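You operate a simulated robot arm through the tools that you are given. There is no shell and no other tool. Be economical: measure what you need, move in short steps, check, and stop when the job is done.

The job below is to be done with a simulated robot arm. You get a single attempt, and the scene is never put back.

## Task
Top the tank up to MAX from the drum and close it again.
Fine: lay the cap on the white mat meanwhile; hang the nozzle back in its ring; no spills.

The check looks at the end state, three seconds after you hand in, the way a careful person would. Anything else that was tipped, shoved, dropped, spilled or broken makes it a failure. A push-on lid holds only when it is set on centred and level and pressed home; a screw cap is set on level and turned clockwise until tight.

## Robot
A 6-joint arm with a two-finger parallel gripper on a trunk, on a base that drives. Base frame: it is fixed to the floor where the robot stands at the start and does not move with it; the origin is under the middle of the robot, x ahead of it, y to its left, z up. Lengths are in m, angles in rad, forces in N, time in s.
Its first joint turns from -2.897 to 2.897 rad. Places, roughly: top of the white mat [0.6, -0.3, 0.8]; oil filler [0.6, 0, 0.8]; long red lever [0.4, 0.8, 1]; level glass [0.5, 0.1, 0.6]; grey ring [0.9, 0.8, 0.5]. Payload 3.91 kg.
Tool frame: the origin (TCP) lies between the finger pads and is the grasp point; the fingertips stand 0.03 m ahead of it; z points along the fingers, y is the line along which they close. Largest opening 0.11 m; finger width 0.02, thickness 0.01; the body of the gripper, 0.048 by 0.112 m, starts 0.055 m behind the TCP.
Orientation is that of the tool frame in the base frame, as a unit quaternion [x, y, z, w]. With the fingers straight down and closing along the base's y, the tool's x points along the base's -x, its y along +y and its z along -z.

## Interface
- The arm moves only by the tool arm_command. Its argument "plan" is a list of rows, each a list of 3 entries, a list of its own where there are three numbers: the shift along the tool's x, y, z in cm, then the turn, a rotation vector about the tool's x, y, z in rad, then the gripper command, from -1 (shut) to 1 (fully open), values between in proportion. In form: [[[x, y, z], [wx, wy, wz], fingers], ...]. A call has 1 to 20 rows; each row is the pose to reach, as a shift and turn from the pose commanded when the call began, along the tool's axes at that moment. A row lasts 0.2 s, in which the tool goes at most 0.05 m and 0.15 rad; a call with a longer step from one row to the next is refused whole, and so is a gripper value outside its range. Where a pose cannot be reached the arm comes as near as it can. A force on the tool above 90 N (or 10 N above the force at the start of the call, whichever is more), or a blocked arm, ends the call early, and 0.2 s more pass. The fingers move at their own pace (about 0.108 m/s each) and stop on an object; they squeeze with about 27 N. The grip force told is the motor's: it shows also when the fingers shut on nothing. Time passes only in rows, and 0.2 s behind the last, so rows that repeat a pose let the fingers close. The reply holds the time, the measured pose of the TCP, the force on the tool along the base axes, the opening and the grip force, in the units named above and with some noise.
- Cameras (640 x 400 px; columns grow to the right, rows downward): "scene" is now at [-0.0888, 0.0337, 1.4086]; the picture's right is [0.37, -0.93, 0.00], its down [-0.57, -0.23, -0.79] and it looks along [0.73, 0.30, -0.61] (base axes); focal length 260 px, centre (320, 200). "wrist" rides on the gripper at [0.077, 0.007, -0.114] in the tool frame; the picture's right is [-0.09, 1.00, 0.00], its down [-0.80, -0.07, -0.59] and it looks along [-0.59, -0.05, 0.80] (tool axes); focal length 270 px, centre (320, 200). There is no depth. A picture from a camera that has moved, and an enlarged one, comes with that camera's place and axes in the base frame and with its lens.
- get_image(camera): a new picture of that camera. It takes no simulated time.
- lift_body(by): slides the trunk up (or, below 0, down) by that many m; the arm and the scene camera ride with it, the base frame stays. It gives what a move gives, with no picture.
- roll_base(legs): drives the robot by 1 to 6 legs, each [ahead, left, turn to the left] in m, m and rad, along the robot's own axes; the way and the turn of a leg run together, so that a leg with both is an arc; at most 1.5 m and 3.142 rad a leg. The arm and the cameras ride along, it lands a little off, and it stops where it bumps. It gives what a move gives.
- head_to(pan, tilt): turns the head with the scene camera to pan (to the left, within 1.501 rad either way) and tilt (down, from -0.506 to 1.204), counted from straight ahead of the robot. It gives what a move gives.
- zoom(camera, box): a new picture of the part [left, top, right, bottom] of that camera's present view, enlarged. It takes no simulated time.
- sign_off(): hands the job in; it is judged then, once.

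Go step by step. Nothing tells you exact positions but the pictures and the camera data: compare them with the known pose of the tool, close in by small moves and look again before you grip or let go. The budget is 120 turns and 90 pictures, counting those below and the enlarged ones. Unless the task says otherwise, let go and move clear before handing in, and close with one line.

The tools are called after "Call:" as a command line: name --argument value ..., lists and objects as JSON in quotes. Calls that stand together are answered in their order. arm_command: Moves the arm, as the interface text tells. Its arguments: {"type":"object","properties":{"plan":{"type":"array"}},"required":["plan"]} The other tools are called the same way: lift_body (by) slides the trunk up or down; roll_base (legs) drives the base; head_to (pan, tilt) turns the head that bears the scene camera; get_image (camera) takes a picture; zoom (camera, box) takes an enlarged picture of a part of a camera's view; sign_off () hands the job in.

At the start:

```text
t: 0.0
position: [0.2835, 0.3342, 1.2349]
tool_rot: [0.0, 1.0, 0.0, 0.0]
contact_force: [0.3, 0.7, 0.7]
gripper_width: 0.1101
finger_force: 0.1
trunk travel left (down, up): [-0.35, 0.19]
robot x, y, heading: [0.0007, 0.0021, 0.0]
head pan, tilt: [0.382, 0.66]
```

scene: 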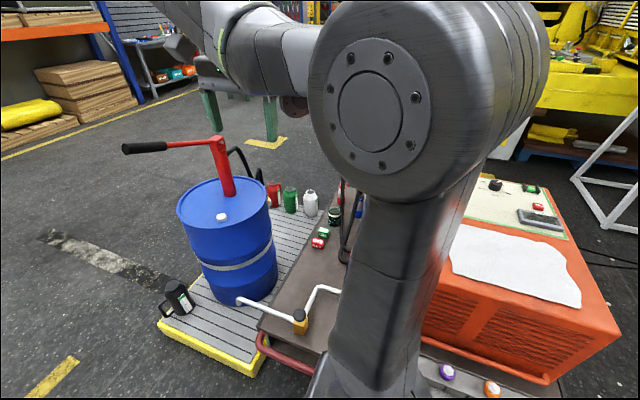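
wrist: 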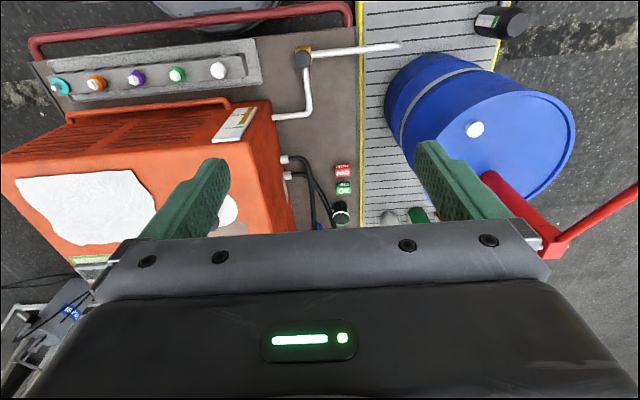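

I see a blue drum with a red hand pump to the left, and an orange tank unit with a white mat to the right, with the arm blocking the middle. I'll look closer before moving.

Call:
zoom --camera "wrist" --box '[0, 0, 400, 250]'

Call:
zoom --camera "scene" --box '[110, 120, 370, 380]'

Call:
head_to --pan 0.0 --tilt 0.9

Call:
get_image --camera "scene"

```text
1.60 times, centred on (200, 125) of wrist
camera zoom: at [0.2061, 0.3408, 1.3496], right [0.09, 1.0, 0.0], down [0.8, -0.07, 0.59], along [0.59, -0.05, -0.8], focal length 432 px, centre (512, 320)
```

zoom: 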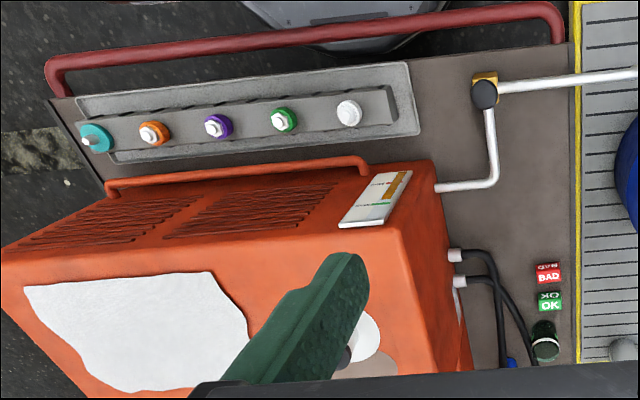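

```text
1.54 times, centred on (240, 250) of scene
camera zoom: at [-0.0888, 0.0337, 1.4086], right [0.37, -0.93, 0.0], down [-0.57, -0.23, -0.79], along [0.73, 0.3, -0.61], focal length 400 px, centre (443, 123)
```

zoom: 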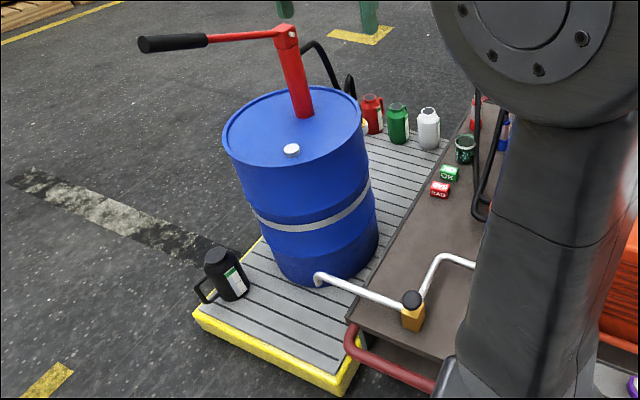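

```text
t: 0.9
position: [0.2826, 0.3351, 1.2345]
tool_rot: [0.0, 1.0, 0.0, 0.0]
contact_force: [0.0, -1.2, 0.5]
gripper_width: 0.11
finger_force: 0.0
trunk travel left (down, up): [-0.35, 0.19]
robot x, y, heading: [-0.0006, 0.0035, -0.007]
head pan, tilt: [0.0, 0.901]
```

```text
85 pictures are left
camera scene: at [-0.0935, 0.0014, 1.389], right [0.0, -1.0, 0.0], down [-0.78, 0.0, -0.62], along [0.62, 0.0, -0.78], focal length 260 px, centre (320, 200)
```

scene: 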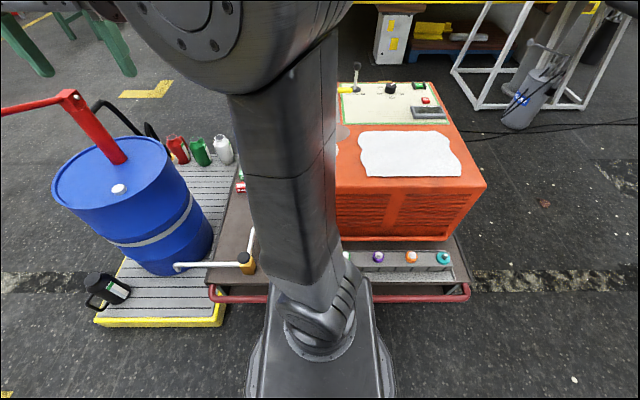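

The arm still hides the tank. I'll swing the tool over to the right and look again from both cameras.

Call:
arm_command --plan '[[[0, -4.5, 0], [0, 0, 0], 1], [[0, -9, 0], [0, 0, 0], 1], [[0, -13.5, 0], [0, 0, 0], 1], [[0, -18, 0], [0, 0, 0], 1], [[0, -22.5, 0], [0, 0, 0], 1], [[0, -27, 0], [0, 0, 0], 1], [[0, -31.5, 0], [0, 0, 0], 1], [[0, -36, 0], [0, 0, 0], 1], [[0, -40.5, 0], [0, 0, 0], 1], [[0, -45, 0], [0, 0, 0], 1], [[0, -49.5, 0], [0, 0, 0], 1], [[0, -54, 0], [0, 0, 0], 1], [[0, -58.5, 0], [0, 0, 0], 1], [[0, -63, 0], [0, 0, 0], 1], [[0, -67.5, 0], [0, 0, 0], 1]]'

Call:
head_to --pan 0.3 --tilt 0.75

Call:
get_image --camera "scene"

Call:
get_image --camera "wrist"

```text
t: 4.1
position: [0.2815, -0.3408, 1.2344]
tool_rot: [0.0, 1.0, 0.001, 0.0]
contact_force: [0.3, -0.7, -0.4]
gripper_width: 0.1101
finger_force: 0.1
trunk travel left (down, up): [-0.35, 0.19]
robot x, y, heading: [0.0007, 0.0019, 0.004]
head pan, tilt: [0.0, 0.901]
```

```text
t: 4.9
position: [0.2815, -0.3392, 1.2353]
tool_rot: [0.0, 1.0, -0.001, 0.001]
contact_force: [-1.2, -0.8, 0.0]
gripper_width: 0.1101
finger_force: 0.2
trunk travel left (down, up): [-0.35, 0.19]
robot x, y, heading: [0.0008, 0.0031, 0.003]
head pan, tilt: [0.3, 0.75]
```

```text
84 pictures are left
camera scene: at [-0.0899, 0.0257, 1.4008], right [0.29, -0.96, 0.0], down [-0.65, -0.2, -0.73], along [0.7, 0.22, -0.68], focal length 260 px, centre (320, 200)
```

scene: 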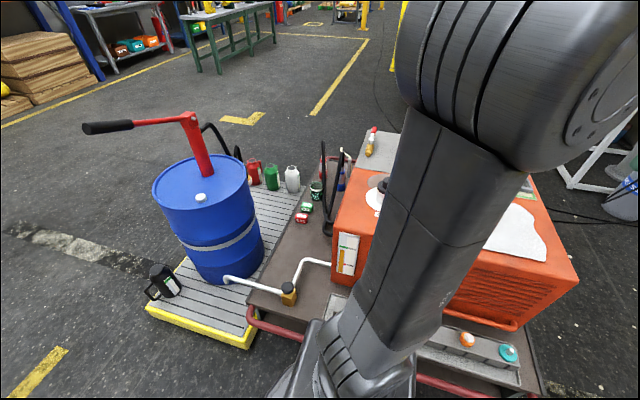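

```text
83 pictures are left
camera wrist: at [0.2043, -0.3324, 1.3503], right [0.09, 1.0, 0.0], down [0.8, -0.07, 0.59], along [0.59, -0.05, -0.8], focal length 270 px, centre (320, 200)
```

wrist: 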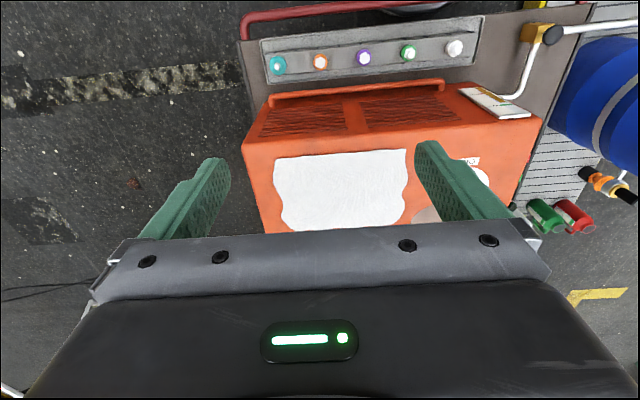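

Now the filler, gauge and valve line are visible. I'll zoom on them.

Call:
zoom --camera "scene" --box '[210, 120, 410, 320]'

Call:
zoom --camera "scene" --box '[320, 110, 420, 290]'

Call:
zoom --camera "wrist" --box '[400, 60, 640, 240]'

```text
2.00 times, centred on (310, 220) of scene
camera zoom: at [-0.0899, 0.0257, 1.4008], right [0.29, -0.96, 0.0], down [-0.65, -0.2, -0.73], along [0.7, 0.22, -0.68], focal length 519 px, centre (340, 160)
```

zoom: 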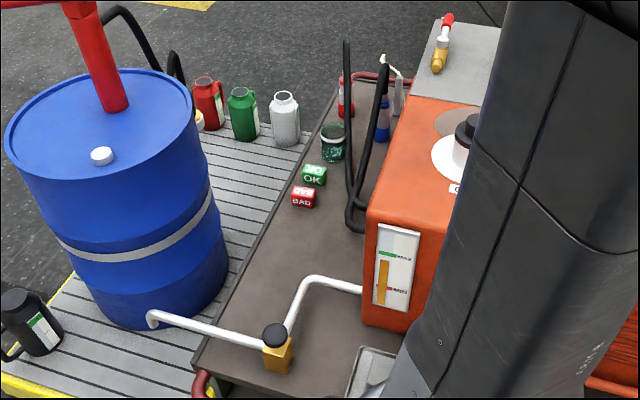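

```text
2.22 times, centred on (370, 200) of scene
camera zoom: at [-0.0899, 0.0257, 1.4008], right [0.29, -0.96, 0.0], down [-0.65, -0.2, -0.73], along [0.7, 0.22, -0.68], focal length 577 px, centre (209, 200)
```

zoom: 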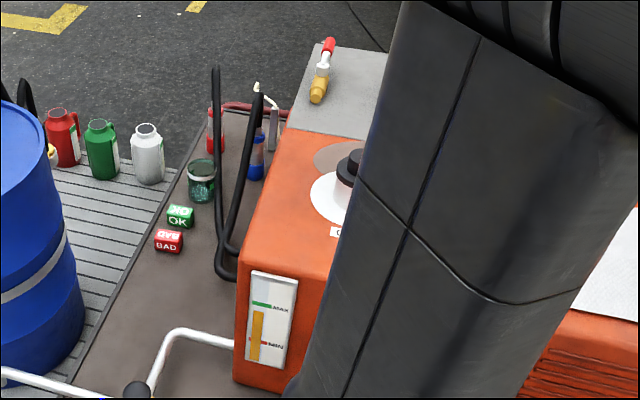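

```text
2.22 times, centred on (520, 150) of wrist
camera zoom: at [0.2043, -0.3324, 1.3503], right [0.09, 1.0, 0.0], down [0.8, -0.07, 0.59], along [0.59, -0.05, -0.8], focal length 601 px, centre (-124, 311)
```

zoom: 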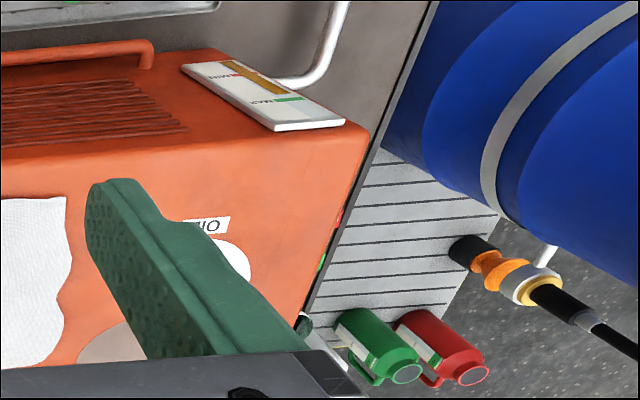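

The gauge is on the tank's robot-facing side, with the level between MIN and MAX, and the filler has a black cap on a white collar. I'll bring the wrist camera over the filler to see what kind of cap it is.

Call:
arm_command --plan '[[[-1.8, 3.4, 1.5], [0, 0, 0], 1], [[-3.6, 6.8, 3], [0, 0, 0], 1], [[-5.4, 10.2, 4.5], [0, 0, 0], 1], [[-7.2, 13.6, 6], [0, 0, 0], 1], [[-9, 17, 7.5], [0, 0, 0], 1], [[-10.8, 20.4, 9], [0, 0, 0], 1], [[-12.6, 23.8, 10.5], [0, 0, 0], 1], [[-14.4, 27.2, 12], [0, 0, 0], 1], [[-16.2, 30.6, 13.5], [0, 0, 0], 1], [[-18, 34, 15], [0, 0, 0], 1]]'

Call:
get_image --camera "wrist"

Call:
get_image --camera "scene"

```text
t: 7.1
position: [0.4631, -0.0016, 1.0824]
tool_rot: [0.0, 1.0, 0.0, 0.001]
contact_force: [0.2, 0.5, -0.1]
gripper_width: 0.1103
finger_force: 0.0
trunk travel left (down, up): [-0.35, 0.19]
robot x, y, heading: [0.0, -0.0037, 0.001]
head pan, tilt: [0.3, 0.75]
```

```text
79 pictures are left
camera wrist: at [0.3878, 0.0056, 1.1978], right [0.09, 1.0, 0.0], down [0.8, -0.07, 0.59], along [0.59, -0.05, -0.8], focal length 270 px, centre (320, 200)
```

wrist: 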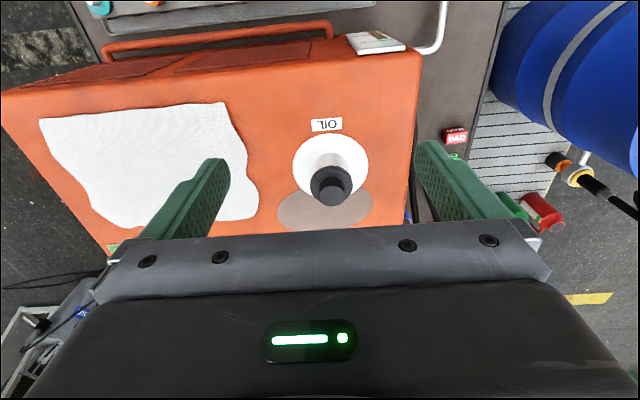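

```text
78 pictures are left
camera scene: at [-0.0895, 0.026, 1.4009], right [0.3, -0.96, 0.0], down [-0.65, -0.2, -0.73], along [0.7, 0.22, -0.68], focal length 260 px, centre (320, 200)
```

scene: 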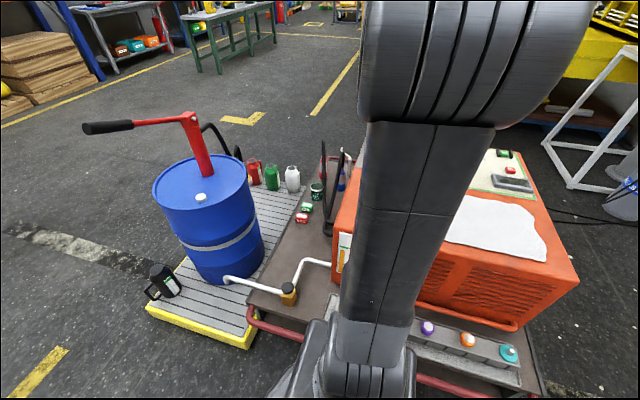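

Call:
zoom --camera "wrist" --box '[270, 100, 390, 240]'

Call:
zoom --camera "wrist" --box '[480, 100, 640, 240]'

```text
2.86 times, centred on (330, 170) of wrist
camera zoom: at [0.3878, 0.0056, 1.1978], right [0.09, 1.0, 0.0], down [0.8, -0.07, 0.59], along [0.59, -0.05, -0.8], focal length 772 px, centre (291, 286)
```

zoom: 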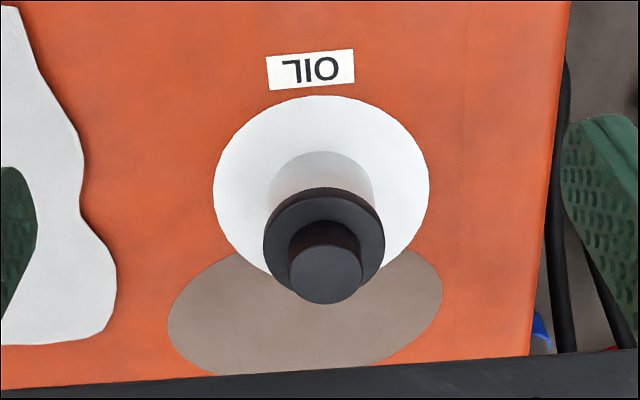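

```text
2.86 times, centred on (560, 170) of wrist
camera zoom: at [0.3878, 0.0056, 1.1978], right [0.09, 1.0, 0.0], down [0.8, -0.07, 0.59], along [0.59, -0.05, -0.8], focal length 772 px, centre (-366, 286)
```

zoom: 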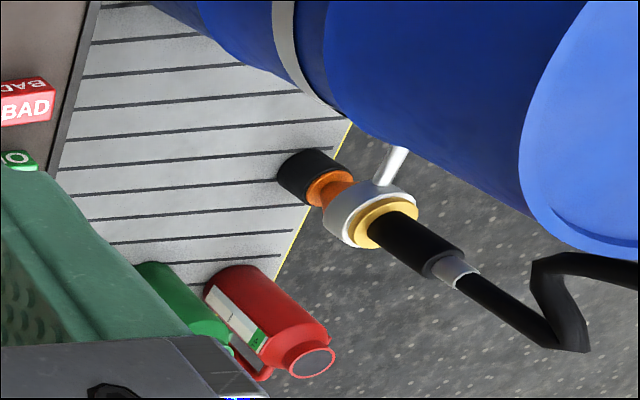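

The cap is a smooth round one with a small knob, roughly at (0.62, 0.00), with the knob top near z 0.88. I'll go above it and check the alignment.

Call:
arm_command --plan '[[[-4, 0, 0], [0, 0, 0], 1], [[-8, 0.1, 0], [0, 0, 0], 1], [[-12, 0.2, 1], [0, 0, 0], 1], [[-15.5, 0.4, 4], [0, 0, 0], 1], [[-15.5, 0.4, 8], [0, 0, 0], 1], [[-15.5, 0.4, 12], [0, 0, 0], 1], [[-15.5, 0.4, 14], [0, 0, 0], 1]]'

Call:
get_image --camera "wrist"

```text
t: 8.7
position: [0.6176, 0.0055, 0.944]
tool_rot: [0.001, 1.0, 0.0, 0.0]
contact_force: [0.1, 0.6, 0.1]
gripper_width: 0.1098
finger_force: 0.1
trunk travel left (down, up): [-0.35, 0.19]
robot x, y, heading: [-0.0006, -0.0014, 0.001]
head pan, tilt: [0.3, 0.75]
```

```text
75 pictures are left
camera wrist: at [0.5406, 0.0115, 1.0585], right [0.09, 1.0, 0.0], down [0.8, -0.07, 0.59], along [0.59, -0.05, -0.8], focal length 270 px, centre (320, 200)
```

wrist: 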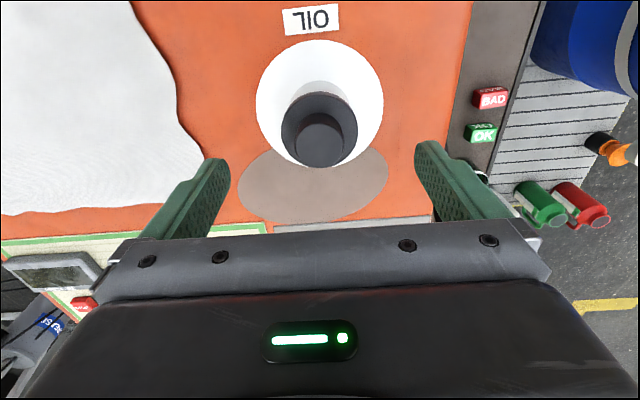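

Alignment is good: the knob top is at about (0.622, 0.005, 0.876), with the wide rim near 0.85. I'll descend so the fingertips straddle the knob and look before closing.

Call:
arm_command --plan '[[[-0.4, 0, 2], [0, 0, 0], 0.3], [[-0.4, 0, 4], [0, 0, 0], 0], [[-0.4, 0, 5.6], [0, 0, 0], 0], [[-0.4, 0, 5.6], [0, 0, 0], 0]]'

Call:
get_image --camera "wrist"

```text
t: 9.7
position: [0.6228, 0.0032, 0.8893]
tool_rot: [0.0, 1.0, 0.0, 0.0]
contact_force: [-0.2, 0.2, 0.2]
gripper_width: 0.0548
finger_force: 0.1
trunk travel left (down, up): [-0.35, 0.19]
robot x, y, heading: [0.0027, 0.0001, 0.002]
head pan, tilt: [0.3, 0.75]
```

```text
74 pictures are left
camera wrist: at [0.5456, 0.0097, 1.0042], right [0.09, 1.0, 0.0], down [0.8, -0.07, 0.59], along [0.59, -0.05, -0.8], focal length 270 px, centre (320, 200)
```

wrist: 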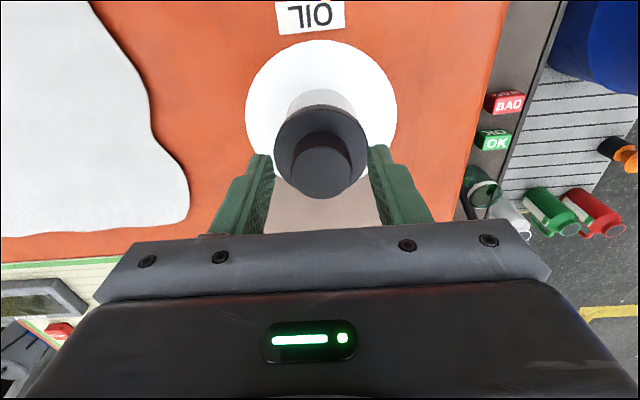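

The knob sits centred between the fingers. I'll close, then make a trial counter-clockwise turn with no lift, in case it is a screw cap.

Call:
arm_command --plan '[[[0, 0, 0], [0, 0, 0], -0.5], [[0, 0, 0], [0, 0, 0], -1], [[0, 0, 0], [0, 0, 0], -1], [[0, 0, 0], [0, 0, -0.1], -1], [[0, 0, 0], [0, 0, -0.2], -1], [[0, 0, 0], [0, 0, -0.3], -1], [[0, 0, 0], [0, 0, -0.4], -1]]'

Call:
get_image --camera "wrist"

```text
t: 11.3
position: [0.6222, 0.0041, 0.8894]
tool_rot: [-0.199, 0.98, 0.0, 0.001]
contact_force: [-0.3, 0.0, 0.5]
gripper_width: 0.0
finger_force: 26.9
trunk travel left (down, up): [-0.35, 0.19]
robot x, y, heading: [-0.0004, -0.0009, 0.0]
head pan, tilt: [0.3, 0.75]
```

```text
73 pictures are left
camera wrist: at [0.549, -0.0204, 1.004], right [-0.31, 0.95, 0.0], down [0.77, 0.25, 0.59], along [0.57, 0.18, -0.8], focal length 270 px, centre (320, 200)
```

wrist: 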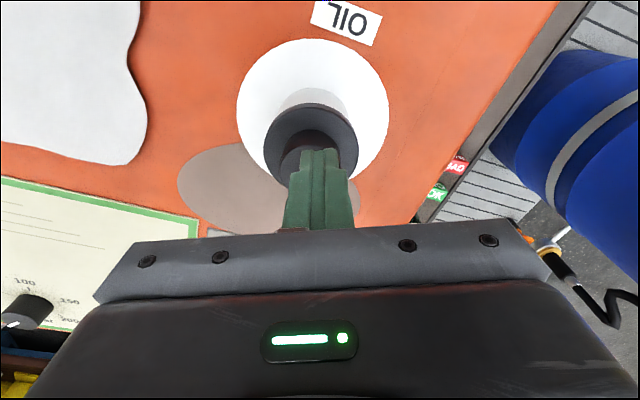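

The fingers closed on nothing, so the knob lies lower than I took it. I'll turn back, open, and measure again from two heights with zoom.

Call:
arm_command --plan '[[[0, 0, 0], [0, 0, 0.1], -0.2], [[0, 0, 0], [0, 0, 0.2], 0], [[0, 0, 0], [0, 0, 0.3], 0], [[0, 0, 0], [0, 0, 0.4], 0], [[0, 0, 0], [0, 0, 0.4], 0]]'

Call:
zoom --camera "wrist" --box '[220, 80, 420, 205]'

```text
t: 12.5
position: [0.622, 0.0033, 0.8891]
tool_rot: [0.002, 1.0, 0.0, -0.001]
contact_force: [0.6, 0.0, -0.2]
gripper_width: 0.055
finger_force: 0.0
trunk travel left (down, up): [-0.35, 0.19]
robot x, y, heading: [0.0008, -0.0014, 0.004]
head pan, tilt: [0.3, 0.75]
```

```text
3.20 times, centred on (320, 142) of wrist
camera zoom: at [0.5458, 0.0101, 1.0032], right [0.09, 1.0, 0.0], down [0.8, -0.07, 0.59], along [0.59, -0.05, -0.8], focal length 865 px, centre (320, 384)
```

zoom: 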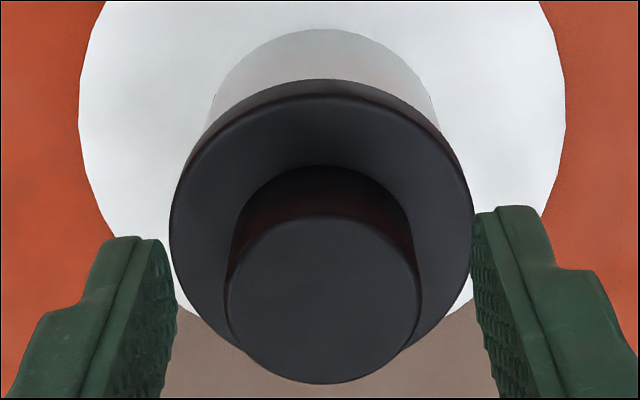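

Using apparent size from two heights, the knob top is at about (0.643, 0.004, 0.841) and 0.043 across. I'll shift forward 2.1 cm, descend about 4.5 cm and check.

Call:
arm_command --plan '[[[-2.1, 0, 0], [0, 0, 0], 0.2], [[-2.1, 0, 2], [0, 0, 0], 0.2], [[-2.1, 0, 3.5], [0, 0, 0], 0.2], [[-2.1, 0, 4.5], [0, 0, 0], 0.2]]'

Call:
zoom --camera "wrist" --box '[220, 80, 420, 205]'

```text
t: 13.5
position: [0.6429, 0.0044, 0.8525]
tool_rot: [0.0, 1.0, 0.0, 0.007]
contact_force: [-2.9, 0.4, 49.8]
gripper_width: 0.0661
finger_force: 0.0
trunk travel left (down, up): [-0.35, 0.19]
robot x, y, heading: [0.0001, -0.0007, -0.001]
head pan, tilt: [0.3, 0.75]
```

```text
3.20 times, centred on (320, 142) of wrist
camera zoom: at [0.5641, 0.0103, 0.9656], right [0.09, 1.0, 0.0], down [0.79, -0.07, 0.61], along [0.6, -0.05, -0.8], focal length 865 px, centre (320, 384)
```

zoom: 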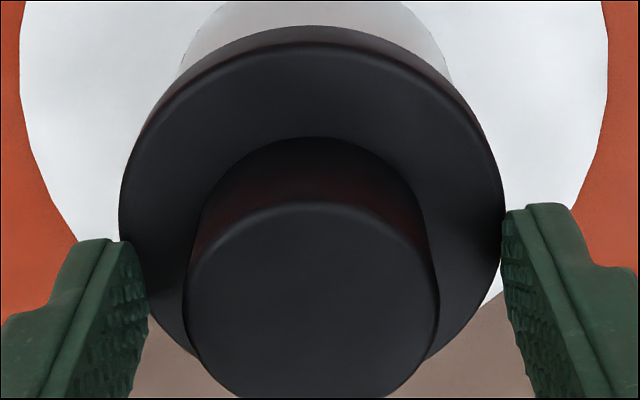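

The fingertips touched the cap rim at z about 0.822. I'll back off to just clear and close on the knob.

Call:
arm_command --plan '[[[0, 0, -1.0], [0, 0, 0], 0.2], [[0, 0, -1.0], [0, 0, 0], -0.3], [[0, 0, -1.0], [0, 0, 0], -1], [[0, 0, -1.0], [0, 0, 0], -1]]'

Call:
zoom --camera "wrist" --box '[220, 80, 420, 205]'

```text
t: 14.5
position: [0.6423, 0.0045, 0.852]
tool_rot: [0.0, 1.0, 0.0, -0.001]
contact_force: [0.1, -0.8, 3.1]
gripper_width: 0.0412
finger_force: 26.5
trunk travel left (down, up): [-0.35, 0.19]
robot x, y, heading: [-0.0038, 0.0017, -0.004]
head pan, tilt: [0.3, 0.75]
```

```text
3.20 times, centred on (320, 142) of wrist
camera zoom: at [0.5651, 0.0114, 0.967], right [0.09, 1.0, 0.0], down [0.8, -0.07, 0.59], along [0.59, -0.05, -0.81], focal length 865 px, centre (320, 384)
```

zoom: 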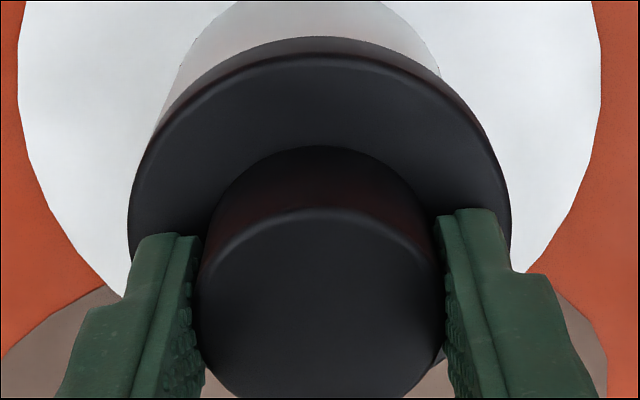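

Gripped on the 0.041 m knob. Now a trial counter-clockwise turn while watching the force.

Call:
arm_command --plan '[[[0, 0, 0], [0, 0, -0.12], -1], [[0, 0, 0], [0, 0, -0.24], -1], [[0, 0, 0], [0, 0, -0.36], -1], [[0, 0, 0], [0, 0, -0.48], -1], [[0, 0, 0], [0, 0, -0.6], -1]]'

Call:
zoom --camera "wrist" --box '[220, 80, 420, 205]'

```text
t: 15.7
position: [0.6423, 0.0032, 0.8513]
tool_rot: [-0.297, 0.955, 0.0, 0.0]
contact_force: [-0.3, -0.4, -0.8]
gripper_width: 0.0407
finger_force: 27.2
trunk travel left (down, up): [-0.35, 0.19]
robot x, y, heading: [0.0009, -0.0006, 0.002]
head pan, tilt: [0.3, 0.75]
```

```text
3.20 times, centred on (320, 142) of wrist
camera zoom: at [0.576, -0.0347, 0.9684], right [-0.49, 0.87, 0.0], down [0.7, 0.4, 0.59], along [0.52, 0.29, -0.8], focal length 865 px, centre (320, 384)
```

zoom: 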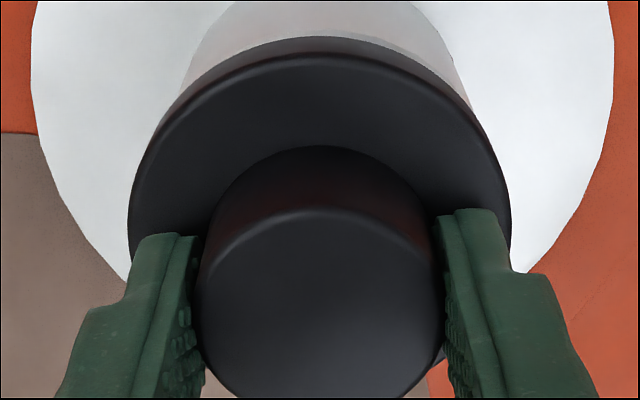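

Turning met no noticeable force. I'll try a gentle lift and read the force.

Call:
arm_command --plan '[[[0, 0, -0.2], [0, 0, 0], -1], [[0, 0, -0.4], [0, 0, 0], -1], [[0, 0, -0.6], [0, 0, 0], -1]]'

Call:
zoom --camera "wrist" --box '[220, 80, 420, 205]'

```text
t: 16.5
position: [0.6451, 0.0034, 0.8604]
tool_rot: [-0.295, 0.956, 0.0, -0.001]
contact_force: [0.6, 0.2, -1.5]
gripper_width: 0.0407
finger_force: 26.9
trunk travel left (down, up): [-0.35, 0.19]
robot x, y, heading: [0.0015, 0.0016, 0.002]
head pan, tilt: [0.3, 0.75]
```

```text
3.20 times, centred on (320, 142) of wrist
camera zoom: at [0.5766, -0.0343, 0.9748], right [-0.49, 0.87, 0.0], down [0.7, 0.39, 0.59], along [0.52, 0.29, -0.8], focal length 865 px, centre (320, 384)
```

zoom: 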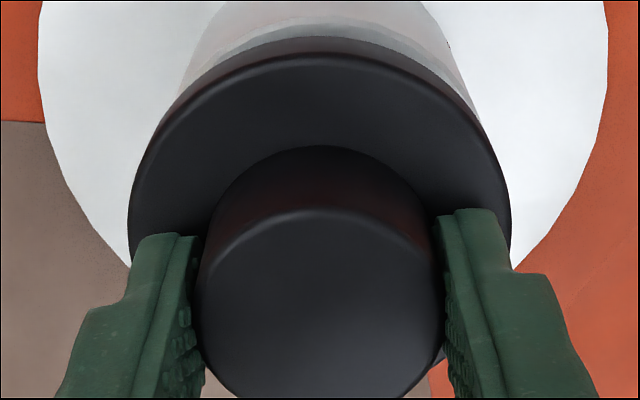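

The cap lifts off with almost no force, so it is a push-on cap. I'll raise it further, undo the turn, and look at it.

Call:
arm_command --plan '[[[0, 0, -2], [0, 0, 0.1], -1], [[0, 0, -5], [0, 0, 0.24], -1], [[0, 0, -9], [0, 0, 0.36], -1], [[0, 0, -13], [0, 0, 0.48], -1], [[0, 0, -14], [0, 0, 0.6], -1], [[0, 0, -14], [0, 0, 0.6], -1]]'

Call:
get_image --camera "wrist"

Call:
get_image --camera "scene"

```text
t: 17.9
position: [0.6453, 0.0046, 0.9979]
tool_rot: [0.0, 1.0, 0.001, 0.0]
contact_force: [-0.1, -0.2, -1.2]
gripper_width: 0.0408
finger_force: 26.7
trunk travel left (down, up): [-0.35, 0.19]
robot x, y, heading: [0.0005, -0.0012, -0.0]
head pan, tilt: [0.3, 0.75]
```

```text
67 pictures are left
camera wrist: at [0.568, 0.0121, 1.1126], right [0.09, 1.0, 0.0], down [0.8, -0.07, 0.59], along [0.59, -0.05, -0.8], focal length 270 px, centre (320, 200)
```

wrist: 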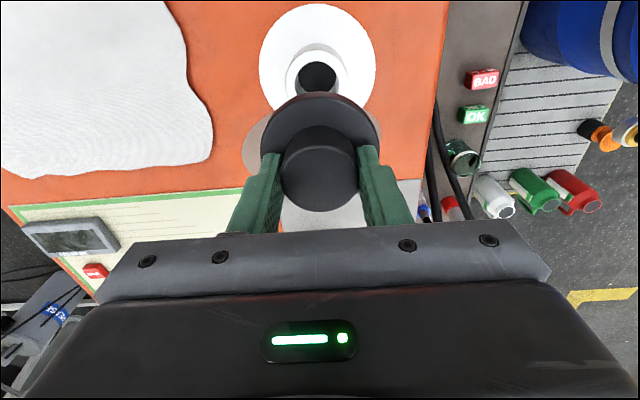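

```text
66 pictures are left
camera scene: at [-0.0895, 0.0258, 1.4009], right [0.3, -0.96, 0.0], down [-0.65, -0.2, -0.73], along [0.7, 0.22, -0.68], focal length 260 px, centre (320, 200)
```

scene: 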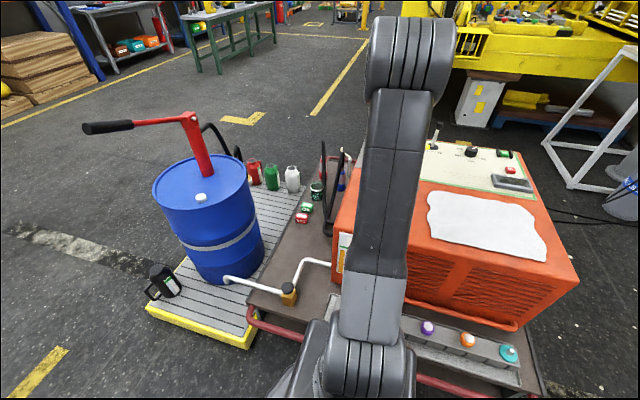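

The cap is free and level, and the open neck is visible. I'll carry it over the mat, centre about (0.60, -0.32), and look before lowering.

Call:
arm_command --plan '[[[0.5, -4, 0], [0, 0, 0], -1], [[1, -8, 0], [0, 0, 0], -1], [[1.5, -12, 0], [0, 0, 0], -1], [[2, -16, 0], [0, 0, 0], -1], [[2.5, -20, 0], [0, 0, 0], -1], [[3, -24, 0], [0, 0, 0], -1], [[3.5, -28, 0], [0, 0, 0], -1], [[4, -31.5, 2], [0, 0, 0], -1], [[4, -31.5, 5], [0, 0, 0], -1], [[4, -31.5, 8], [0, 0, 0], -1], [[4, -31.5, 10], [0, 0, 0], -1]]'

Call:
get_image --camera "wrist"

Call:
get_image --camera "scene"

```text
t: 20.3
position: [0.6019, -0.3101, 0.8997]
tool_rot: [0.0, 1.0, -0.001, -0.001]
contact_force: [0.3, 0.3, -1.0]
gripper_width: 0.041
finger_force: 26.9
trunk travel left (down, up): [-0.35, 0.19]
robot x, y, heading: [-0.0018, -0.0007, -0.002]
head pan, tilt: [0.3, 0.75]
```

```text
65 pictures are left
camera wrist: at [0.5263, -0.3028, 1.0143], right [0.09, 1.0, 0.0], down [0.8, -0.07, 0.59], along [0.59, -0.05, -0.8], focal length 270 px, centre (320, 200)
```

wrist: 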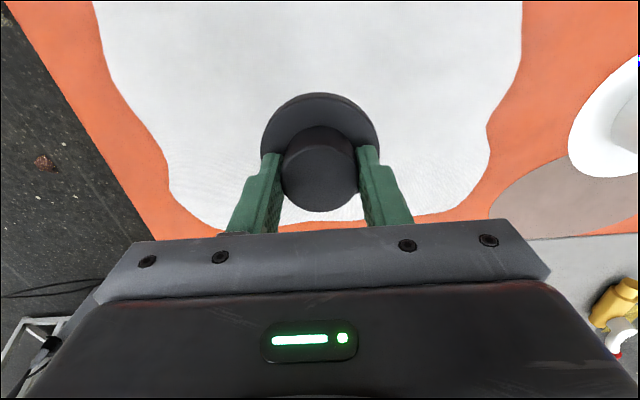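

```text
64 pictures are left
camera scene: at [-0.0895, 0.0256, 1.4009], right [0.3, -0.96, 0.0], down [-0.65, -0.2, -0.73], along [0.7, 0.22, -0.68], focal length 260 px, centre (320, 200)
```

scene: 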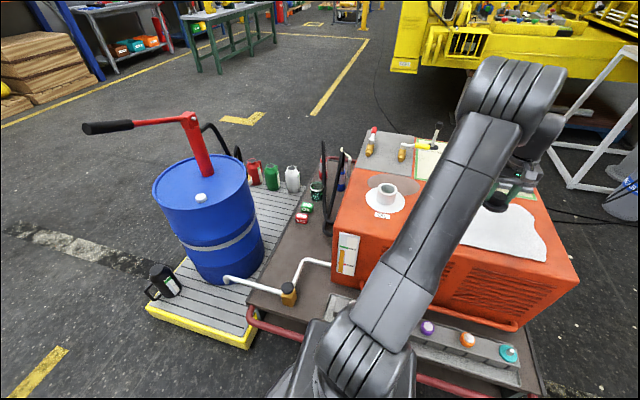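

The mat is under the cap with a good margin. I'll lower in small steps, feeling for contact.

Call:
arm_command --plan '[[[0, 0, 2], [0, 0, 0], -1], [[0, 0, 4], [0, 0, 0], -1], [[0, 0, 5], [0, 0, 0], -1], [[0, 0, 6], [0, 0, 0], -1]]'

Call:
get_image --camera "wrist"

```text
t: 21.3
position: [0.6011, -0.3104, 0.8395]
tool_rot: [-0.001, 1.0, 0.0, 0.0]
contact_force: [0.8, -0.1, -1.1]
gripper_width: 0.0409
finger_force: 27.3
trunk travel left (down, up): [-0.35, 0.19]
robot x, y, heading: [0.0005, 0.0023, -0.002]
head pan, tilt: [0.3, 0.75]
```

```text
63 pictures are left
camera wrist: at [0.524, -0.3047, 0.9543], right [0.09, 1.0, 0.0], down [0.8, -0.07, 0.59], along [0.59, -0.05, -0.8], focal length 270 px, centre (320, 200)
```

wrist: 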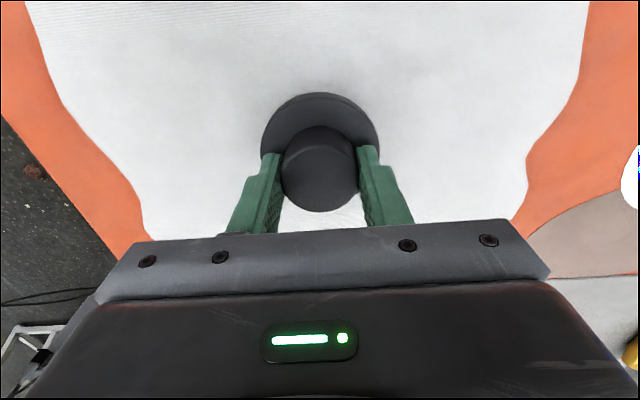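

Call:
arm_command --plan '[[[0, 0, 0.5], [0, 0, 0], -1], [[0, 0, 1], [0, 0, 0], -1], [[0, 0, 1.5], [0, 0, 0], -1], [[0, 0, 2], [0, 0, 0], -1]]'

```text
t: 22.3
position: [0.6014, -0.3119, 0.8278]
tool_rot: [0.0, 1.0, -0.004, 0.005]
contact_force: [0.0, -2.8, 51.1]
gripper_width: 0.0411
finger_force: 27.1
trunk travel left (down, up): [-0.35, 0.19]
robot x, y, heading: [-0.0008, -0.0027, -0.002]
head pan, tilt: [0.3, 0.75]
```

The cap is on the mat (contact at z 0.828). I'll unload, let go and rise.

Call:
arm_command --plan '[[[0, 0, -0.8], [0, 0, 0], -1], [[0, 0, -0.8], [0, 0, 0], -0.2], [[0, 0, -0.8], [0, 0, 0], 0.1], [[0, 0, -0.8], [0, 0, 0], 0.3], [[0, 0, -3], [0, 0, 0], 0.3], [[0, 0, -7], [0, 0, 0], 0.3], [[0, 0, -12], [0, 0, 0], 0.3]]'

Call:
get_image --camera "wrist"

```text
t: 23.9
position: [0.6049, -0.313, 0.9393]
tool_rot: [0.0, 1.0, -0.001, 0.0]
contact_force: [-0.2, -0.1, 0.5]
gripper_width: 0.0716
finger_force: 0.0
trunk travel left (down, up): [-0.35, 0.19]
robot x, y, heading: [-0.0045, -0.0009, 0.003]
head pan, tilt: [0.3, 0.75]
```

```text
62 pictures are left
camera wrist: at [0.5291, -0.3073, 1.0539], right [0.09, 1.0, 0.0], down [0.8, -0.07, 0.59], along [0.59, -0.05, -0.8], focal length 270 px, centre (320, 200)
```

wrist: 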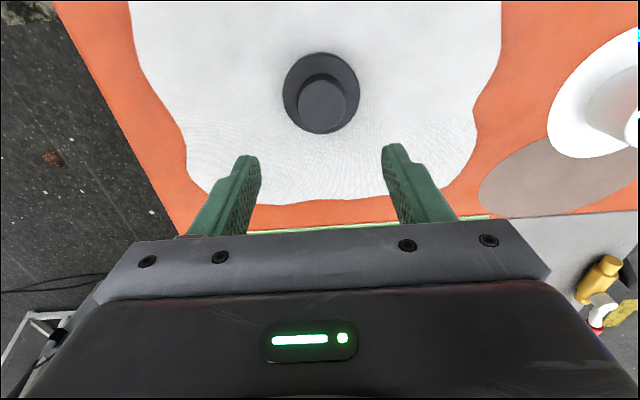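

The cap stands level on the mat. Next I'll look at the drum, pump and nozzle with the head turned left.

Call:
head_to --pan 0.75 --tilt 0.7

Call:
get_image --camera "scene"

Call:
zoom --camera "scene" --box '[250, 100, 570, 300]'

```text
t: 24.8
position: [0.6064, -0.3138, 0.9386]
tool_rot: [0.0, 1.0, 0.0, 0.0]
contact_force: [0.0, -0.3, 0.3]
gripper_width: 0.0715
finger_force: 0.2
trunk travel left (down, up): [-0.35, 0.19]
robot x, y, heading: [0.0003, 0.0016, -0.004]
head pan, tilt: [0.75, 0.7]
```

```text
61 pictures are left
camera scene: at [-0.1067, 0.0591, 1.4051], right [0.68, -0.73, 0.0], down [-0.47, -0.44, -0.76], along [0.56, 0.52, -0.64], focal length 260 px, centre (320, 200)
```

scene: 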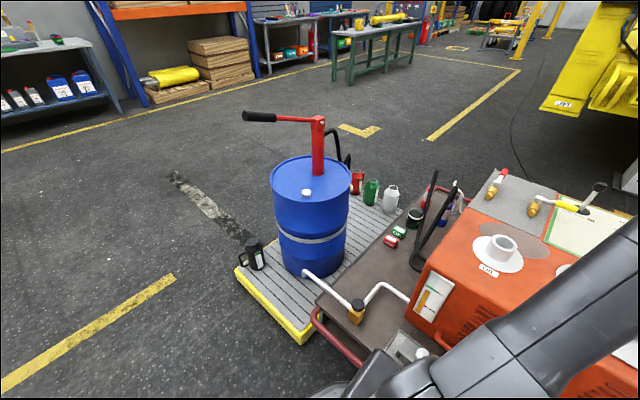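

```text
2.00 times, centred on (410, 200) of scene
camera zoom: at [-0.1067, 0.0591, 1.4051], right [0.68, -0.73, 0.0], down [-0.47, -0.44, -0.76], along [0.56, 0.52, -0.64], focal length 519 px, centre (140, 200)
```

zoom: 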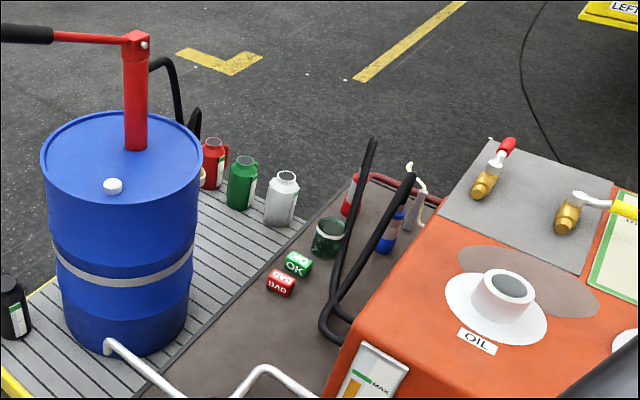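

The pump is at about (0.56, 0.70), with its lever pointing to front left (handle near (0.45, 0.91, 1.0)). The nozzle hangs behind the drum at about (0.87, 0.74), out of reach from here, so I'll tuck the arm and drive around the left of the drum to the rear.

Call:
arm_command --plan '[[[0, 0, -4], [0, 0, 0], 0.3], [[3, 1, -8], [0, 0, 0], 0.3], [[6, 2, -11], [0, 0, 0], 0.3], [[9, 4, -14], [0, 0, 0], 0.3], [[12, 6, -17], [0, 0, 0], 0.3], [[15, 8, -20], [0, 0, 0], 0.3], [[18, 10, -23], [0, 0, 0], 0.3], [[21, 12, -26], [0, 0, 0], 0.3], [[24, 14, -28], [0, 0, 0], 0.3], [[26, 16, -30], [0, 0, 0], 0.3]]'

Call:
roll_base --legs '[[-0.4, 0, 0], [0, 1.4, 0], [0, 0.25, 0], [1.4, 0, 0]]'

Call:
head_to --pan -1.2 --tilt 0.7

Call:
get_image --camera "scene"

```text
refused: row 2 steps farther than a row can; nothing moved
```

```text
t: 41.7
position: [1.5779, 1.2881, 0.9395]
tool_rot: [0.017, 1.0, 0.001, 0.0]
contact_force: [-0.2, 0.1, -0.4]
gripper_width: 0.0715
finger_force: 0.1
trunk travel left (down, up): [-0.35, 0.19]
robot x, y, heading: [0.9851, 1.6207, -0.031]
head pan, tilt: [0.75, 0.7]
```

```text
t: 43.6
position: [1.5793, 1.2886, 0.9386]
tool_rot: [0.016, 1.0, 0.001, 0.0]
contact_force: [0.7, -0.2, -0.6]
gripper_width: 0.0714
finger_force: 0.0
trunk travel left (down, up): [-0.35, 0.19]
robot x, y, heading: [0.9859, 1.6231, -0.028]
head pan, tilt: [-1.201, 0.7]
```

```text
59 pictures are left
camera scene: at [0.8422, 1.5485, 1.4051], right [-0.94, -0.33, 0.0], down [-0.21, 0.61, -0.76], along [0.25, -0.72, -0.64], focal length 260 px, centre (320, 200)
```

scene: 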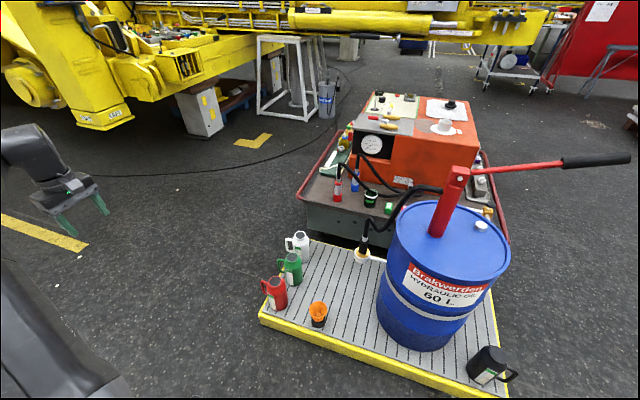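

The arm move was refused, so the drive ran with the arm out; the pictures show nothing was touched. From here I see the nozzle hanging beside the drum, so I'll zoom in.

Call:
zoom --camera "scene" --box '[290, 160, 450, 290]'

Call:
zoom --camera "scene" --box '[280, 80, 520, 240]'

```text
3.08 times, centred on (370, 225) of scene
camera zoom: at [0.8422, 1.5485, 1.4051], right [-0.94, -0.33, 0.0], down [-0.21, 0.61, -0.76], along [0.25, -0.72, -0.64], focal length 799 px, centre (166, 123)
```

zoom: 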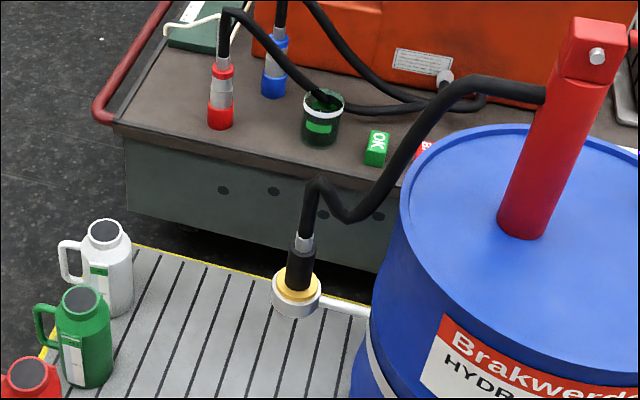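

```text
2.50 times, centred on (400, 160) of scene
camera zoom: at [0.8422, 1.5485, 1.4051], right [-0.94, -0.33, 0.0], down [-0.21, 0.61, -0.76], along [0.25, -0.72, -0.64], focal length 649 px, centre (120, 300)
```

zoom: 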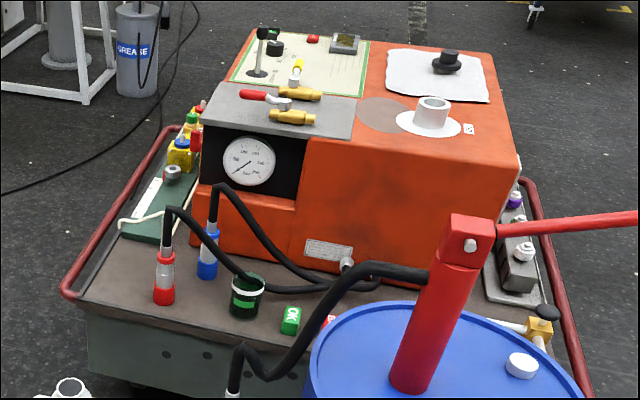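

The nozzle sits upright in a ring fixed to the drum at about (0.90, 0.784, 0.46), with its black grip from z 0.48 to 0.57. The rear of the cart (edge at x of about 1.35) looks like the spot that reaches both ring and filler, so I'll tuck the arm and drive there.

Call:
arm_command --plan '[[[0, 0, -4], [0, 0, 0], 0.3], [[3, 1, -6.5], [0, 0, 0], 0.3], [[6, 2, -9], [0, 0, 0], 0.3], [[9, 3, -11.5], [0, 0, 0], 0.3], [[12, 4, -14], [0, 0, 0], 0.3], [[15, 5, -16.5], [0, 0, 0], 0.3], [[18, 6, -19], [0, 0, 0], 0.3], [[21, 7, -21.5], [0, 0, 0], 0.3], [[24, 8, -24], [0, 0, 0], 0.3], [[27, 9, -26], [0, 0, 0], 0.3]]'

```text
t: 45.8
position: [1.312, 1.3897, 1.1984]
tool_rot: [0.017, 1.0, 0.0, 0.0]
contact_force: [-0.6, -0.3, 0.6]
gripper_width: 0.0717
finger_force: 0.1
trunk travel left (down, up): [-0.35, 0.19]
robot x, y, heading: [0.9835, 1.6223, -0.029]
head pan, tilt: [-1.201, 0.7]
```

Call:
roll_base --legs '[[0.75, 0, 0], [0, 0, 3.14], [0, 1.4, 0]]'

Call:
head_to --pan -0.4 --tilt 0.7

Call:
get_image --camera "scene"

```text
t: 63.9
position: [1.3506, 0.3863, 1.1964]
tool_rot: [1.0, -0.003, 0.0, 0.0]
contact_force: [0.1, 0.3, -0.1]
gripper_width: 0.0716
finger_force: 0.1
trunk travel left (down, up): [-0.35, 0.19]
robot x, y, heading: [1.6846, 0.1645, 3.135]
head pan, tilt: [-1.201, 0.7]
```

```text
t: 65.0
position: [1.3501, 0.3865, 1.1965]
tool_rot: [1.0, -0.003, 0.0, 0.0]
contact_force: [0.2, 0.3, 0.4]
gripper_width: 0.0716
finger_force: 0.1
trunk travel left (down, up): [-0.35, 0.19]
robot x, y, heading: [1.6856, 0.1636, 3.14]
head pan, tilt: [-0.4, 0.7]
```

```text
56 pictures are left
camera scene: at [1.7796, 0.1956, 1.4051], right [0.4, 0.92, 0.0], down [0.59, -0.25, -0.76], along [-0.7, 0.3, -0.64], focal length 260 px, centre (320, 200)
```

scene: 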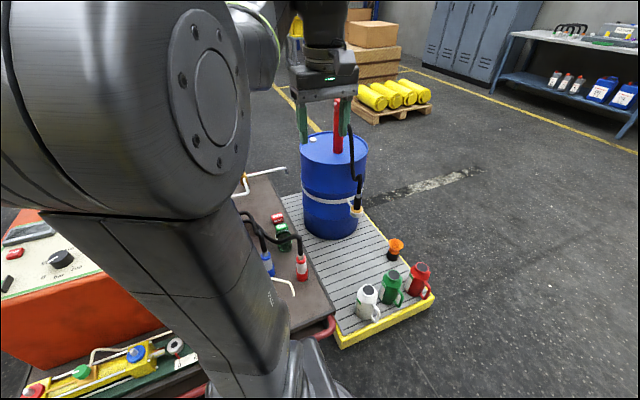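

Call:
zoom --camera "scene" --box '[280, 90, 440, 250]'

```text
2.50 times, centred on (360, 170) of scene
camera zoom: at [1.7796, 0.1956, 1.4051], right [0.4, 0.92, 0.0], down [0.59, -0.25, -0.76], along [-0.7, 0.3, -0.64], focal length 649 px, centre (220, 275)
```

zoom: 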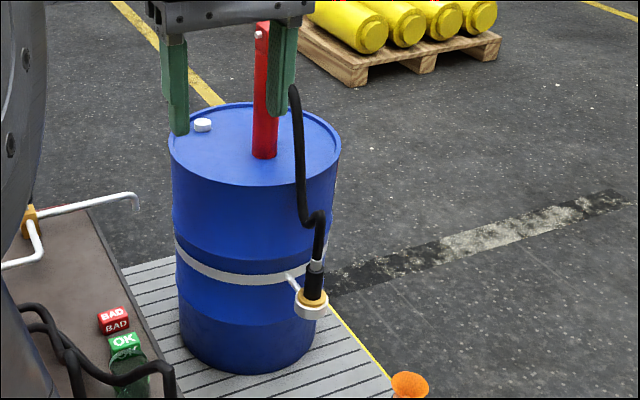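

The nozzle, ring and drum agree with my estimate. Before taking the nozzle I'll test from here whether a downward-pitched tool can reach over the filler.

Call:
roll_base --legs '[[0.07, 0.1, 0]]'

Call:
arm_command --plan '[[[0, 0, 0], [0, -0.145, 0], 0.3], [[0, 0, 0], [0, -0.29, 0], 0.3], [[0, 0, 0], [0, -0.435, 0], 0.3], [[0, 0, 0], [0, -0.58, 0], 0.3], [[0, 0, 0], [0, -0.725, 0], 0.3], [[0, 0, 0], [0, -0.873, 0], 0.3], [[-3, 3.5, 0], [0, -0.873, 0], 0.3], [[-6, 7, 0], [0, -0.873, 0], 0.3], [[-9, 10.5, 0], [0, -0.873, 0], 0.3], [[-12, 14, 0], [0, -0.873, 0], 0.3], [[-15, 17.5, 0], [0, -0.873, 0], 0.3], [[-18, 21, 0], [0, -0.873, 0], 0.3], [[-21, 24.5, 0], [0, -0.873, 0], 0.3], [[-24, 28, 0], [0, -0.873, 0], 0.3]]'

```text
t: 66.3
position: [1.2789, 0.2852, 1.1964]
tool_rot: [1.0, -0.002, 0.001, 0.0]
contact_force: [-0.3, 0.6, -0.4]
gripper_width: 0.0716
finger_force: 0.0
trunk travel left (down, up): [-0.35, 0.19]
robot x, y, heading: [1.6135, 0.0643, 3.136]
head pan, tilt: [-0.4, 0.7]
```

```text
t: 68.2
position: [1.2489, 0.2972, 1.179]
tool_rot: [0.905, -0.133, -0.401, -0.051]
contact_force: [-0.1, -0.1, -0.2]
gripper_width: 0.0718
finger_force: 0.1
trunk travel left (down, up): [-0.35, 0.19]
robot x, y, heading: [1.6146, 0.0606, 3.138]
head pan, tilt: [-0.4, 0.7]
stopped in row 9: the arm was blocked; the commanded pose is now the measured one
```

The arm was blocked so close to the trunk. I'll extend it ahead first and then correct the orientation.

Call:
arm_command --plan '[[[-2.6, 1.1, 2.8], [0, 0, 0], 0.3], [[-5.2, 2.2, 5.6], [0, 0, 0], 0.3], [[-7.8, 3.3, 8.4], [0, 0, 0], 0.3], [[-10.4, 4.4, 11.2], [0, 0, 0], 0.3], [[-13, 5.5, 14], [0, 0, 0], 0.3], [[-15.6, 6.6, 16.8], [0, 0, 0], 0.3]]'

Call:
get_image --camera "wrist"

```text
t: 69.7
position: [1.0067, 0.2945, 1.1825]
tool_rot: [0.905, -0.13, -0.402, -0.05]
contact_force: [0.1, 0.2, -1.0]
gripper_width: 0.0715
finger_force: 0.1
trunk travel left (down, up): [-0.35, 0.19]
robot x, y, heading: [1.6143, 0.0568, 3.14]
head pan, tilt: [-0.4, 0.7]
```

```text
54 pictures are left
camera wrist: at [1.1367, 0.2503, 1.2021], right [-0.33, -0.94, 0.08], down [-0.07, 0.11, 0.99], along [-0.94, 0.32, -0.1], focal length 270 px, centre (320, 200)
```

wrist: 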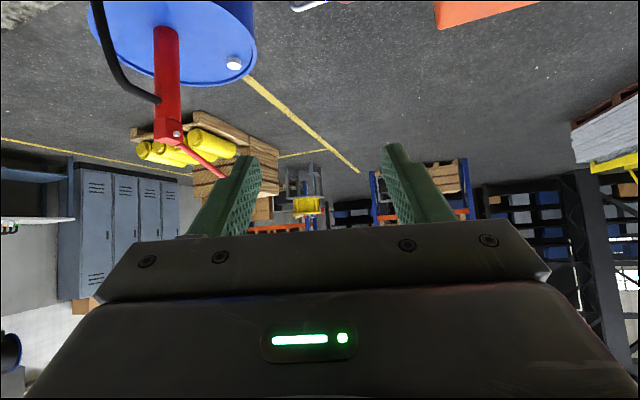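

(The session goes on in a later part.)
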